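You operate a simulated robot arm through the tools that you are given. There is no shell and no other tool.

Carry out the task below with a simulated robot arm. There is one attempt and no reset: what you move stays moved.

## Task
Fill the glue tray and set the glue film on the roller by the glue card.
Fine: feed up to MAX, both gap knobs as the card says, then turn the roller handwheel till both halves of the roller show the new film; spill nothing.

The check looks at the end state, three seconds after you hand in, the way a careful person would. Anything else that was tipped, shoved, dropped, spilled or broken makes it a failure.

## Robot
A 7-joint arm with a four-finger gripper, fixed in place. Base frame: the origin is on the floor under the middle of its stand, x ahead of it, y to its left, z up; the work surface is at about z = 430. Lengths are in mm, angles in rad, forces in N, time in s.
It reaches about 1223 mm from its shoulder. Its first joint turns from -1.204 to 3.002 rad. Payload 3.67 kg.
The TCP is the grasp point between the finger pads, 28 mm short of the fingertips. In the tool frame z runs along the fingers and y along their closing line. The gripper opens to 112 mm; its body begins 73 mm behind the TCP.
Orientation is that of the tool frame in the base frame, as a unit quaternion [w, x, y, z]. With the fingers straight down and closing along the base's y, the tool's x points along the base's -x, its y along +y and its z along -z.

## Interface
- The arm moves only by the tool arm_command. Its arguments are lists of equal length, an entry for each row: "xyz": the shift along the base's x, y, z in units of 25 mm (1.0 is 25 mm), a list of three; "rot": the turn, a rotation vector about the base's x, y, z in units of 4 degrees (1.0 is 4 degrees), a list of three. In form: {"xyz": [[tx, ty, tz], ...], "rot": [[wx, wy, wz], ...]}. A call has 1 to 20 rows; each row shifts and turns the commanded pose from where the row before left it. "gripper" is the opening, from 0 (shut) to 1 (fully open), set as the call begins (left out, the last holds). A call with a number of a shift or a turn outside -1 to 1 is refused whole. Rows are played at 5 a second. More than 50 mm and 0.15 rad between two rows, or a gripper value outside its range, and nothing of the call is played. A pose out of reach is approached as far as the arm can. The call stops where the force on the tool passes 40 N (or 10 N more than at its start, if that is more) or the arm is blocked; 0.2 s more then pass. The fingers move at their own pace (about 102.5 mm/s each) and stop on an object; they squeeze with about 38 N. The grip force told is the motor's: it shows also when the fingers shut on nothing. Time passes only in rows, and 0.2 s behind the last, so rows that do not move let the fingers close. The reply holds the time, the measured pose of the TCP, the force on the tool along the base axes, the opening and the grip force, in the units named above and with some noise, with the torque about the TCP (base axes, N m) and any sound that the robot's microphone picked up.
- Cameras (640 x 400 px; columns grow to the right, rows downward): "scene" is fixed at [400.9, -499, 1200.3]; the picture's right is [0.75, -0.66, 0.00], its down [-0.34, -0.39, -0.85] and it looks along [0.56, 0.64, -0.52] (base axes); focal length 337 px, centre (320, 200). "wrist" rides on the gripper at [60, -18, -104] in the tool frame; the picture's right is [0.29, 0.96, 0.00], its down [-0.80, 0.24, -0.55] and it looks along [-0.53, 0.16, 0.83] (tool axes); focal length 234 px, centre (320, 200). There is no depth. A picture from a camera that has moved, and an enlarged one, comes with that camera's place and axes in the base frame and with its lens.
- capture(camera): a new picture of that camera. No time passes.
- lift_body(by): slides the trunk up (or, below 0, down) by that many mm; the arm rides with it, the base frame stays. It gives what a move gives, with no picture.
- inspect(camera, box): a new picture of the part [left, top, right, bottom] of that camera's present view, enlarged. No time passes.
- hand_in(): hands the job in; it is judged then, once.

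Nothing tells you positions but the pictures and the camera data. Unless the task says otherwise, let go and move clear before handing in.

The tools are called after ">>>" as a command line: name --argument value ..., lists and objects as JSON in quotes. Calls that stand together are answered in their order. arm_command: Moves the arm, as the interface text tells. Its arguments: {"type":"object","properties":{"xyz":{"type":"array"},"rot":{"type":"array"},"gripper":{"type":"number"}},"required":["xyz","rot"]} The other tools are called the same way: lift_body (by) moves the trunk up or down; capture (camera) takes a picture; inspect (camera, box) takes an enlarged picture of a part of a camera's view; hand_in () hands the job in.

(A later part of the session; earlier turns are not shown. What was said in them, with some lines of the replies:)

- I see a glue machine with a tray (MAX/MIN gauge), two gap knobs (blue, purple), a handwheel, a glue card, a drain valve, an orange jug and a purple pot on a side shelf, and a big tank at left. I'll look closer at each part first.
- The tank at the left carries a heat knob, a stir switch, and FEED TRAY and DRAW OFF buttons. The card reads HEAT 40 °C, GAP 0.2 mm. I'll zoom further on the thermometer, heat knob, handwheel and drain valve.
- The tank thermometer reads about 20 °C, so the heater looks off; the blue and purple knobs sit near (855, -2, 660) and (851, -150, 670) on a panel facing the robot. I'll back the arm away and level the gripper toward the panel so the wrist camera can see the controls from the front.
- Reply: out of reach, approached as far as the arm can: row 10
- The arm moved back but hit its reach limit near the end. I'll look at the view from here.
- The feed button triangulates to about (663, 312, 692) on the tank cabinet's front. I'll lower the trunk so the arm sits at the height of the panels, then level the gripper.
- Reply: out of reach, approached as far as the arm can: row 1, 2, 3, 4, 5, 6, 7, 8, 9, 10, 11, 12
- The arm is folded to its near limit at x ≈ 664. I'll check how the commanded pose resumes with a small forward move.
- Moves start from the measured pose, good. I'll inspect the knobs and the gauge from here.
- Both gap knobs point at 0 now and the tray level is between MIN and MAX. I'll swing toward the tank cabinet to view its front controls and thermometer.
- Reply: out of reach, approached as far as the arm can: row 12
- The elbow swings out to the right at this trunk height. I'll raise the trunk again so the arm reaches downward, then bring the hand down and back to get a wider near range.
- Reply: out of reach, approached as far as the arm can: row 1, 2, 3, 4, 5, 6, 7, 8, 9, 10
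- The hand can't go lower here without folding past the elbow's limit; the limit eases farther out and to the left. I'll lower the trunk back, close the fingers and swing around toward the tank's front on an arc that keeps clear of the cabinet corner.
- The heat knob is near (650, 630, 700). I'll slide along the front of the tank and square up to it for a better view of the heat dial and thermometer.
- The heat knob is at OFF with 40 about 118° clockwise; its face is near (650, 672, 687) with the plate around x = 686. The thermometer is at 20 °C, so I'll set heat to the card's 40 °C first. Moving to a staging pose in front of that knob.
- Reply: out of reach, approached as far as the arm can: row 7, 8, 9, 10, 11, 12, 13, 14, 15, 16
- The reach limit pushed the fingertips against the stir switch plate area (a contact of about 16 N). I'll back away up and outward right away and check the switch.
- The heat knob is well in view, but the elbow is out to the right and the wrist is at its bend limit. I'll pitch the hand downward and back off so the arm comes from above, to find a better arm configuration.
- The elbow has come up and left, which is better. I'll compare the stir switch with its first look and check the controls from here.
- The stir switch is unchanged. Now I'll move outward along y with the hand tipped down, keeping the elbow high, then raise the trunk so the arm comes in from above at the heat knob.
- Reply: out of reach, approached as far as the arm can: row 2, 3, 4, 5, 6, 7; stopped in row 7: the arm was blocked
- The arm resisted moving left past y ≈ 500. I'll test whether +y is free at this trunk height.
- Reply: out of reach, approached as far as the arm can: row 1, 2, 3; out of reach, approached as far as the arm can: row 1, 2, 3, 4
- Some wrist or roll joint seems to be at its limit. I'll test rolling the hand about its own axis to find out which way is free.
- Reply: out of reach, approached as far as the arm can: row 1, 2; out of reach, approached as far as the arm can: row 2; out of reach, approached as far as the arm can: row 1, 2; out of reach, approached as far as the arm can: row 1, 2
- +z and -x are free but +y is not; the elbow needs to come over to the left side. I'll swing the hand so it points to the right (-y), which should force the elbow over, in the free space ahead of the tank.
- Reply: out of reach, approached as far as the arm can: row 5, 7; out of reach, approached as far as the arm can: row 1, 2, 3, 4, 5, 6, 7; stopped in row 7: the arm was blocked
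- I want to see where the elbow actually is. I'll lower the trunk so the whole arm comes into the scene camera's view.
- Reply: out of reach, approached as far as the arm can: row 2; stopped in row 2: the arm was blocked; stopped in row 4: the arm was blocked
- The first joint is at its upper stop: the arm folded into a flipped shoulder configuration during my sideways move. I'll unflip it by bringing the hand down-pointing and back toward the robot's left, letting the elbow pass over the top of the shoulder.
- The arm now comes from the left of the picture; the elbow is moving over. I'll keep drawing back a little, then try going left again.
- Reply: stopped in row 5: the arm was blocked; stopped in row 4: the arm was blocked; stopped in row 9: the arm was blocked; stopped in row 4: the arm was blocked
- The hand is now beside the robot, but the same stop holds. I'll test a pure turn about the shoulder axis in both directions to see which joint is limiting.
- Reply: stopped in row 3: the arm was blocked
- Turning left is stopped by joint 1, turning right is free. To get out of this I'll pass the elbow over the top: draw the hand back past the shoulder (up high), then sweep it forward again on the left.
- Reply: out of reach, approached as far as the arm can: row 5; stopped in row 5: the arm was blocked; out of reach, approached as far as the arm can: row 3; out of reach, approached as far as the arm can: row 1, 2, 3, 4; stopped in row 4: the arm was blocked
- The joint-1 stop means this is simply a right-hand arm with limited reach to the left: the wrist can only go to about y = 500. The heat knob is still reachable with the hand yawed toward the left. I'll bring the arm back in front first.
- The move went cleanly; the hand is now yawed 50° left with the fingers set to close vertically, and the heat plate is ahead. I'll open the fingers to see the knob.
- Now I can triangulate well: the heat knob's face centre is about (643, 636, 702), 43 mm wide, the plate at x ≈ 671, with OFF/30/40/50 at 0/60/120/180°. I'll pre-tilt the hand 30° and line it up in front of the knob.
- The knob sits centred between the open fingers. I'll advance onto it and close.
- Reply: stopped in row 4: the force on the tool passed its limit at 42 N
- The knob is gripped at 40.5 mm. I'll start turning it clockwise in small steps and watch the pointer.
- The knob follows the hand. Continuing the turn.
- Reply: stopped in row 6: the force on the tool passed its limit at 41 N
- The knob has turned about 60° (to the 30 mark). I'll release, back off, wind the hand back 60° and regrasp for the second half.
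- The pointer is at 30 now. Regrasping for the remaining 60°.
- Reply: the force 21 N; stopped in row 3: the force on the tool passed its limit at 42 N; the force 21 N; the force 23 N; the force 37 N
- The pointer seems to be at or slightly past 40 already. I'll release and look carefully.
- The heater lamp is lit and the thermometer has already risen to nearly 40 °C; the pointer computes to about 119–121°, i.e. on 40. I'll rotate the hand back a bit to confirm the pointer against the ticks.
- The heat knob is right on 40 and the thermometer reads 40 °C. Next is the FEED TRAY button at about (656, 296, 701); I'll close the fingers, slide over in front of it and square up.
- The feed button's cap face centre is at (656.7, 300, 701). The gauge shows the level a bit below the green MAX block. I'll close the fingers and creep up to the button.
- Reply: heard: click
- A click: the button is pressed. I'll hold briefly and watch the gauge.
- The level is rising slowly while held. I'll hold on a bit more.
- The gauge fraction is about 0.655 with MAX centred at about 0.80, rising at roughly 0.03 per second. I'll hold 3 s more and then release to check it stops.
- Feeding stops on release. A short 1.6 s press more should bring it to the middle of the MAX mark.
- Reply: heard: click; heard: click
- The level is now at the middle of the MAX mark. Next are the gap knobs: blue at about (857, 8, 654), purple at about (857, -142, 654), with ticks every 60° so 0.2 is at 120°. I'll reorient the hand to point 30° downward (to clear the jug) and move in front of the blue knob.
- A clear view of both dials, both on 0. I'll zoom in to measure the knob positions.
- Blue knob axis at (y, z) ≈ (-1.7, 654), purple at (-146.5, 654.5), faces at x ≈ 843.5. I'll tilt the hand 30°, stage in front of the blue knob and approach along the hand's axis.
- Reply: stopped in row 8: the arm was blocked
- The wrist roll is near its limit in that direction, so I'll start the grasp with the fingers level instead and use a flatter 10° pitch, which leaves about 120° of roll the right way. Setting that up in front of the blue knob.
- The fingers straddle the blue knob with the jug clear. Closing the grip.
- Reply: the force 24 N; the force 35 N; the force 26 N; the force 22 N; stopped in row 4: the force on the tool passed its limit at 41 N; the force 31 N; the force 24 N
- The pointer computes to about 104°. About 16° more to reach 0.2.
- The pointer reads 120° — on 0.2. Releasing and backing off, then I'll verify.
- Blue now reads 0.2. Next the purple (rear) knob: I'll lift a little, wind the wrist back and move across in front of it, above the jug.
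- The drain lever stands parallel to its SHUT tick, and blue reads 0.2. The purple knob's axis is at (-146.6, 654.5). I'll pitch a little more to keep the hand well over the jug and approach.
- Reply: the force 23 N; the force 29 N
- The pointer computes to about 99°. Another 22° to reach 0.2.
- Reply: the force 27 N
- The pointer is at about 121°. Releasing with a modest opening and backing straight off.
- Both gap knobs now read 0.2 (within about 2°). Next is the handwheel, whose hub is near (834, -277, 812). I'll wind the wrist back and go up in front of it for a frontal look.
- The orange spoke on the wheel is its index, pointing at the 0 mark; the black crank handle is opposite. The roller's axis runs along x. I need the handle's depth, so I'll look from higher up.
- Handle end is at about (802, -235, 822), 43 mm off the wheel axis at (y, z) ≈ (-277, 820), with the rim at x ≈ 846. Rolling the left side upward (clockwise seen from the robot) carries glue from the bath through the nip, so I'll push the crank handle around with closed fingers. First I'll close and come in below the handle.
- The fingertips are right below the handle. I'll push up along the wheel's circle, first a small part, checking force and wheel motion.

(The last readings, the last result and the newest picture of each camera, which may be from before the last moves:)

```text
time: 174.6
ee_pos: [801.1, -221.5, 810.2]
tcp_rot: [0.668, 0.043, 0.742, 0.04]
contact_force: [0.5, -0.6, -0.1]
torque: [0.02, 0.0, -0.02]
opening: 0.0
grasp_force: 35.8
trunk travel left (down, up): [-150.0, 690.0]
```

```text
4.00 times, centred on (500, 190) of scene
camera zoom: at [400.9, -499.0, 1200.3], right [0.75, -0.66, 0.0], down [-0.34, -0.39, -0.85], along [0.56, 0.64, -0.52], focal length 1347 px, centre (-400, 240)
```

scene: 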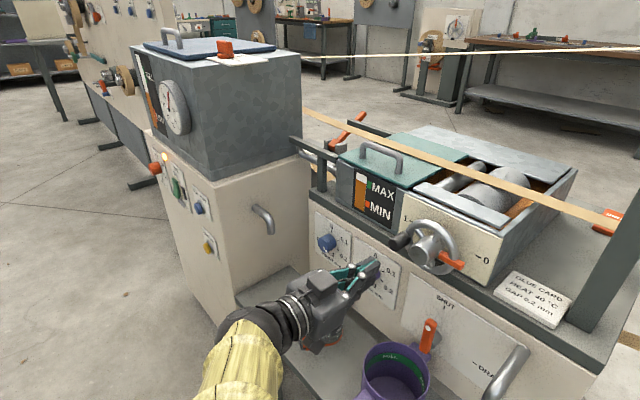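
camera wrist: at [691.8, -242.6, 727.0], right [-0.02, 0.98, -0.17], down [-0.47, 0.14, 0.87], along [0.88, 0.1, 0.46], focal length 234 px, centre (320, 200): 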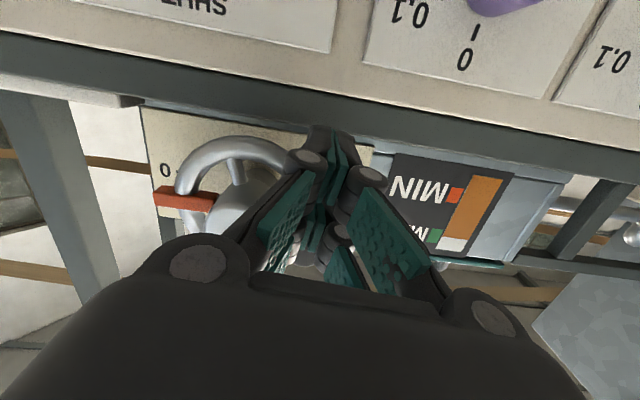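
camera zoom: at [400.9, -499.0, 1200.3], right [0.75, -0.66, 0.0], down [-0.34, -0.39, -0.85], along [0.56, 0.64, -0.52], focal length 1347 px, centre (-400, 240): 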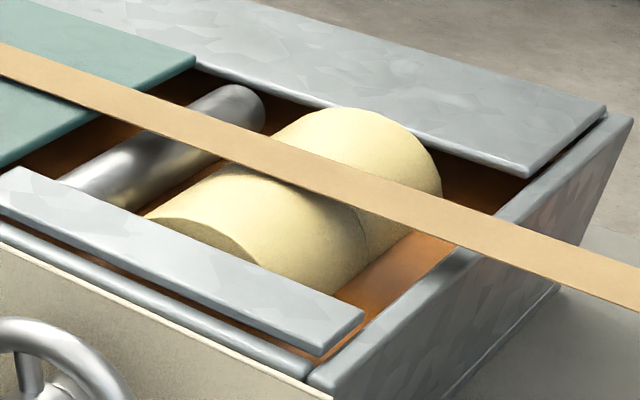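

The wheel turns freely and both halves of the roller have gone from bare grey to a cream film. I'll carry on around so the whole surface is coated, watching the roller and the tray level.

>>> arm_command --xyz '[[0, 0, 0.32], [0, -0.01, 0.32], [0, -0.1, 0.3], [0, -0.1, 0.3], [0, -0.19, 0.26], [0, -0.19, 0.26], [0, -0.25, 0.19], [0, -0.26, 0.19]]' --rot '[[0, 0, 0], [0, 0, 0], [0, 0, 0], [0, 0, 0], [0, 0, 0], [0, 0, 0], [0, 0, 0], [0, 0, 0]]'

>>> capture --camera "scene"

>>> inspect --camera "scene" --box '[360, 150, 580, 290]'

```text
time: 176.4
ee_pos: [800.9, -248.9, 863.4]
tcp_rot: [0.669, 0.044, 0.741, 0.04]
contact_force: [-0.8, 0.2, 1.7]
torque: [-0.03, 0.01, -0.03]
opening: 0.0
grasp_force: 35.4
trunk travel left (down, up): [-150.0, 690.0]
```

```text
taken
```

scene: 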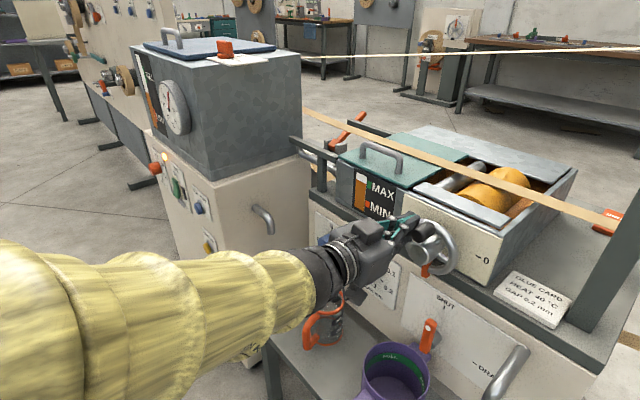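

```text
2.86 times, centred on (470, 220) of scene
camera zoom: at [400.9, -499.0, 1200.3], right [0.75, -0.66, 0.0], down [-0.34, -0.39, -0.85], along [0.56, 0.64, -0.52], focal length 962 px, centre (-109, 143)
```

zoom: 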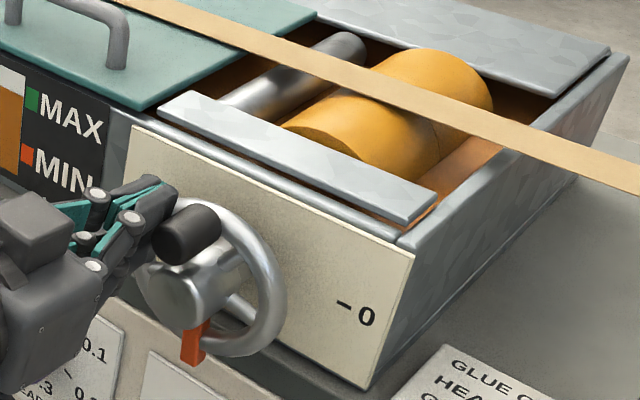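

>>> arm_command --xyz '[[0, -0.19, 0.13], [0, -0.19, 0.13], [0, -0.23, 0.085], [0, -0.23, 0.085], [0, -0.255, 0.03], [0, -0.255, 0.03], [0, -0.265, -0.04], [0, -0.265, -0.04], [0, -0.255, -0.115], [0, -0.255, -0.115], [0, -0.225, -0.19], [0, -0.225, -0.19]]' --rot '[[0, 0, 0], [0, 0, 0], [0, 0, 0], [0, 0, 0], [0, 0, 0], [0, 0, 0], [0, 0, 0], [0, 0, 0], [0, 0, 0], [0, 0, 0], [0, 0, 0], [0, 0, 0]]'

>>> inspect --camera "scene" --box '[360, 150, 580, 290]'

>>> inspect --camera "scene" --box '[372, 166, 404, 216]'

```text
time: 179.0
ee_pos: [804.2, -319.1, 860.7]
tcp_rot: [0.67, 0.043, 0.74, 0.039]
contact_force: [3.7, 5.2, 13.1]
torque: [0.1, -0.36, 0.09]
opening: 0.2
grasp_force: 35.4
trunk travel left (down, up): [-150.0, 690.0]
```

```text
2.86 times, centred on (470, 220) of scene
camera zoom: at [400.9, -499.0, 1200.3], right [0.75, -0.66, 0.0], down [-0.34, -0.39, -0.85], along [0.56, 0.64, -0.52], focal length 962 px, centre (-109, 143)
```

zoom: 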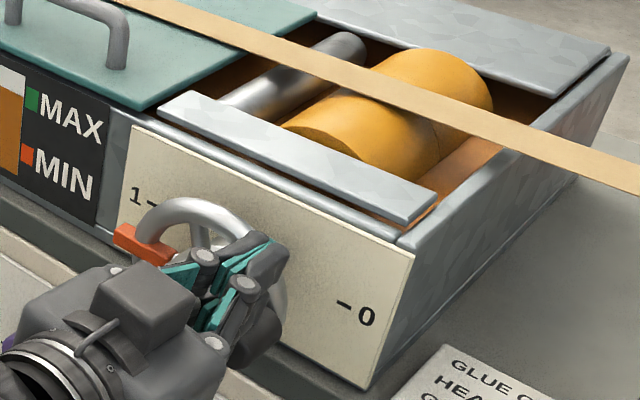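

```text
8.00 times, centred on (388, 191) of scene
camera zoom: at [400.9, -499.0, 1200.3], right [0.75, -0.66, 0.0], down [-0.34, -0.39, -0.85], along [0.56, 0.64, -0.52], focal length 2695 px, centre (-224, 272)
```

zoom: 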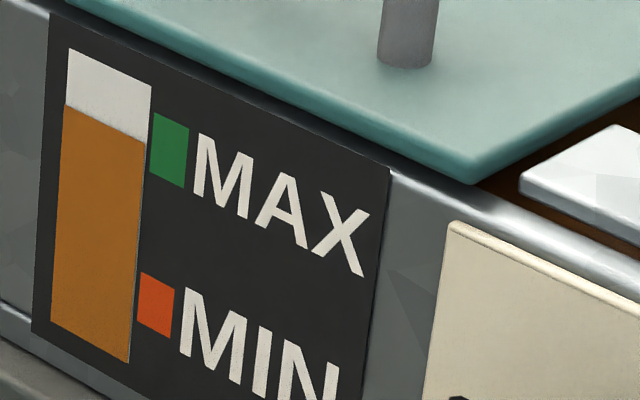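

The index now points to the 1 mark and there's some resistance (about 13 N), so this looks like the end of its travel; both halves show the same full amber film and the tray is still at MAX. I'll lift off and back away, then inspect.

>>> arm_command --xyz '[[0, 0, 0.3], [-0.4, 0, 0.2], [-0.8, 0, 0], [-0.8, 0, 0], [-0.8, 0, 0], [-0.8, 0, 0]]' --rot '[[0, 0, 0], [0, 0, 0], [0, 0, 0], [0, 0, 0], [0, 0, 0], [0, 0, 0]]'

>>> capture --camera "scene"

>>> inspect --camera "scene" --box '[420, 140, 580, 240]'

>>> capture --camera "wrist"

```text
time: 180.4
ee_pos: [710.8, -319.8, 869.4]
tcp_rot: [0.668, 0.044, 0.742, 0.04]
contact_force: [0.0, -0.5, -0.1]
torque: [0.0, 0.03, -0.02]
opening: 0.3
grasp_force: 35.1
trunk travel left (down, up): [-150.0, 690.0]
```

```text
taken
```

scene: 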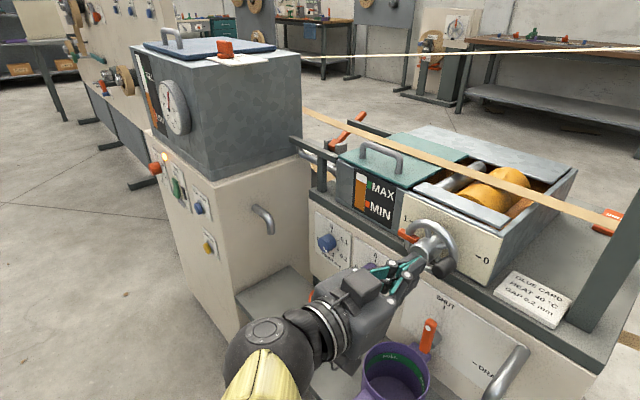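

```text
4.00 times, centred on (500, 190) of scene
camera zoom: at [400.9, -499.0, 1200.3], right [0.75, -0.66, 0.0], down [-0.34, -0.39, -0.85], along [0.56, 0.64, -0.52], focal length 1347 px, centre (-400, 240)
```

zoom: 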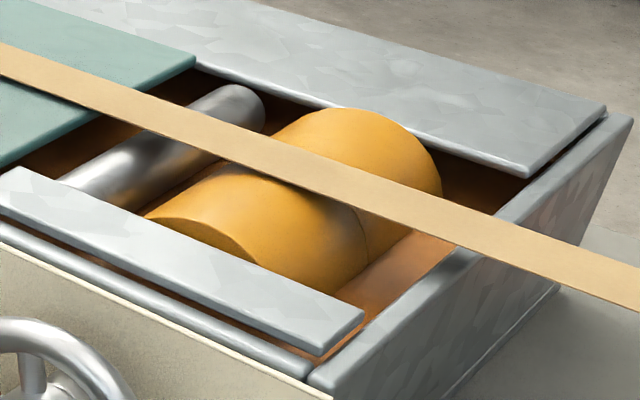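

```text
taken
camera wrist: at [601.2, -330.9, 820.2], right [-0.02, 0.98, -0.17], down [-0.47, 0.14, 0.87], along [0.89, 0.1, 0.46], focal length 234 px, centre (320, 200)
```

wrist: 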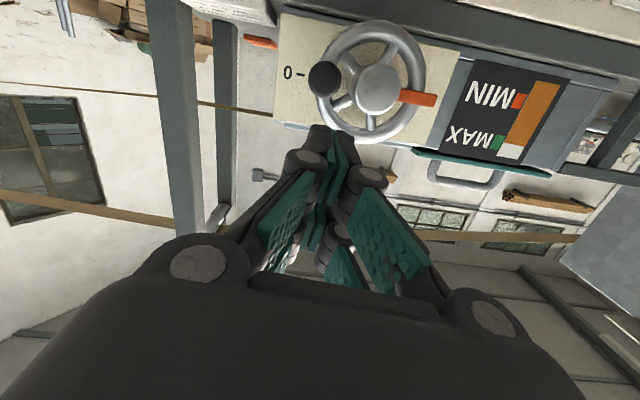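

Everything looks done; the index is at 1 and both roller halves are amber. I'll move the arm up and clear, then verify the knobs, level, thermometer and surroundings.

>>> arm_command --xyz '[[-0.3, 0, 0.9], [-0.3, 0, 0.9], [-0.3, 0, 0.9], [-0.3, 0, 0.9], [-0.3, 0, 0.9], [-0.3, 0, 0.9], [-0.3, 0, 0.9], [-0.3, 0, 0.9], [-0.3, 0, 0.9], [-0.3, 0, 0.9]]' --rot '[[0, 1, 0], [0, 1, 0], [0, 1, 0], [0, 1, 0], [0, 1, 0], [0, 1, 0], [0, 1, 0], [0, 1, 0], [0, 1, 0], [0, 1, 0]]'

>>> capture --camera "scene"

>>> capture --camera "wrist"

```text
time: 182.6
ee_pos: [637.3, -318.3, 1094.3]
tcp_rot: [0.374, 0.054, 0.926, 0.022]
contact_force: [-0.7, -0.4, -0.5]
torque: [0.01, 0.0, 0.03]
opening: 0.0
grasp_force: 35.6
trunk travel left (down, up): [-150.0, 690.0]
```

```text
taken
```

scene: 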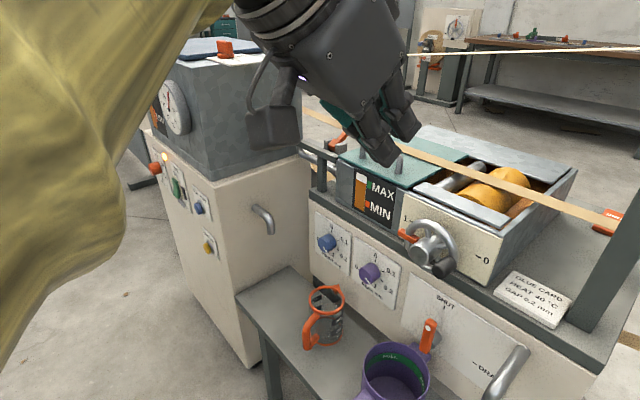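

```text
taken
camera wrist: at [520.2, -330.8, 1128.1], right [-0.13, 0.98, -0.12], down [0.21, 0.15, 0.97], along [0.97, 0.1, -0.22], focal length 234 px, centre (320, 200)
```

wrist: 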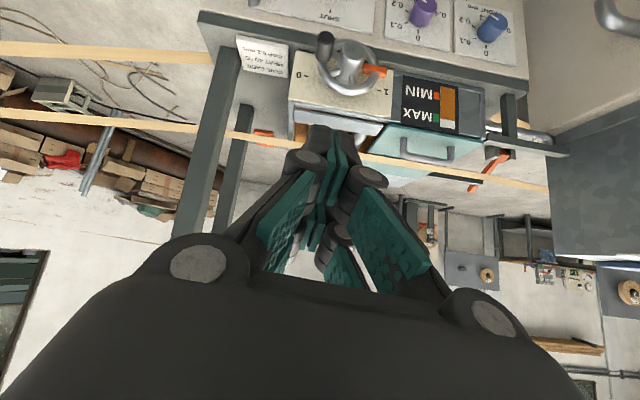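

>>> inspect --camera "scene" --box '[300, 200, 460, 300]'

>>> inspect --camera "scene" --box '[240, 260, 464, 400]'

>>> inspect --camera "scene" --box '[372, 166, 404, 216]'

>>> inspect --camera "scene" --box '[130, 60, 240, 190]'

>>> inspect --camera "scene" --box '[420, 140, 620, 330]'

```text
4.00 times, centred on (380, 250) of scene
camera zoom: at [400.9, -499.0, 1200.3], right [0.75, -0.66, 0.0], down [-0.34, -0.39, -0.85], along [0.56, 0.64, -0.52], focal length 1347 px, centre (80, 0)
```

zoom: 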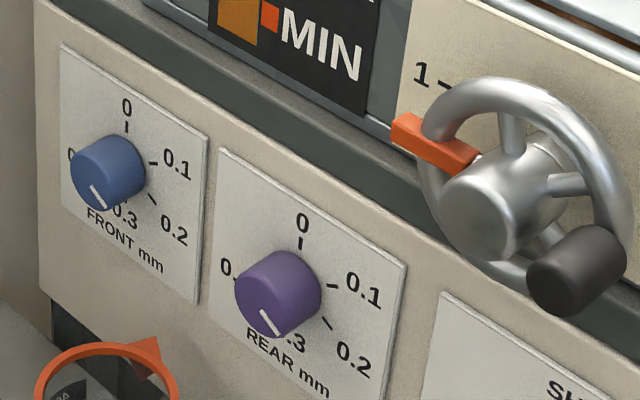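

```text
2.86 times, centred on (352, 330) of scene
camera zoom: at [400.9, -499.0, 1200.3], right [0.75, -0.66, 0.0], down [-0.34, -0.39, -0.85], along [0.56, 0.64, -0.52], focal length 962 px, centre (229, -171)
```

zoom: 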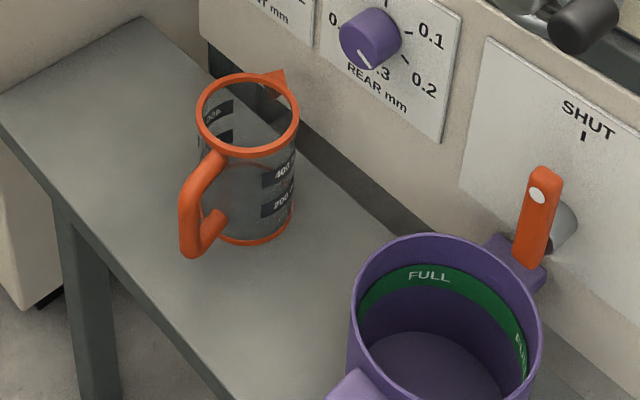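

```text
8.00 times, centred on (388, 191) of scene
camera zoom: at [400.9, -499.0, 1200.3], right [0.75, -0.66, 0.0], down [-0.34, -0.39, -0.85], along [0.56, 0.64, -0.52], focal length 2695 px, centre (-224, 272)
```

zoom: 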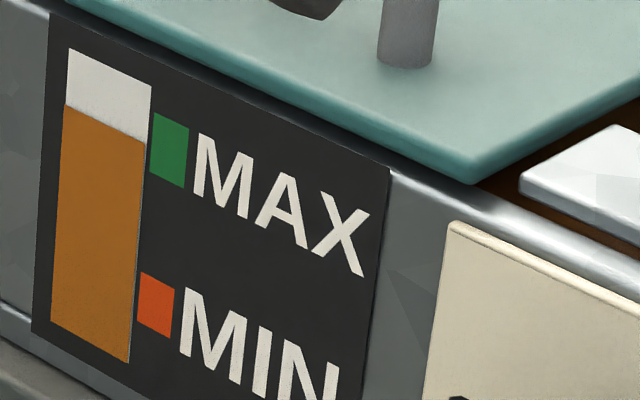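

```text
3.08 times, centred on (185, 125) of scene
camera zoom: at [400.9, -499.0, 1200.3], right [0.75, -0.66, 0.0], down [-0.34, -0.39, -0.85], along [0.56, 0.64, -0.52], focal length 1036 px, centre (735, 431)
```

zoom: 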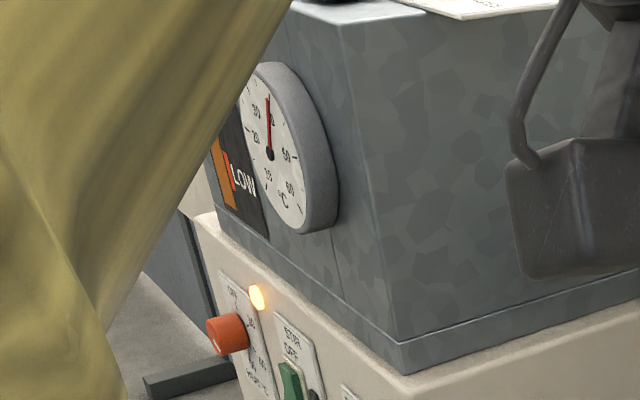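

```text
2.11 times, centred on (520, 235) of scene
camera zoom: at [400.9, -499.0, 1200.3], right [0.75, -0.66, 0.0], down [-0.34, -0.39, -0.85], along [0.56, 0.64, -0.52], focal length 709 px, centre (-101, 126)
```

zoom: 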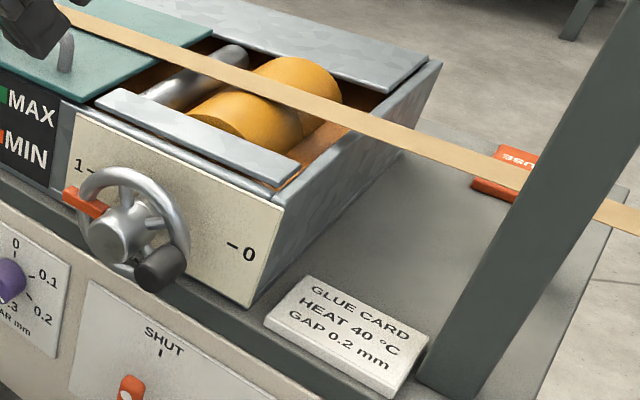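

Final check: the tray level sits at the MAX mark and holds, both gap knobs read 0.2, and both roller halves show the same amber film. Heat is on 40 with the thermometer at 40 °C, the drain is shut, and the jug and pot are untouched. The arm is clear, so I'm handing in.

>>> hand_in

```text
The job is handed in.
```

The job is handed in. The tray is filled to MAX and both halves of the roller show the same amber film. I saw no spills, and nothing else looked moved.

- **Heat:** The tank was cold (20 °C, heater off), so I set the heat knob to the card's 40 °C. The thermometer reached 40 °C before I fed any glue. I left the heater on at 40.
- **Tray:** The level sits in the middle of the MAX mark. It had not dropped in the last minute or so before I handed in, after the roller was turned.
- **Gap knobs:** Both point at 0.2, within about 2° of the tick by my measurement.
- **Handwheel:** I turned it from the 0 mark to the 1 mark, about half a turn, and stopped when it started to resist. The film colour stopped changing after roughly a quarter turn. I could only see the exposed part of the roller.
- **Stir switch:** Early on the arm brushed it with about 16 N. The camera view of the switch afterwards matched the one from the start.
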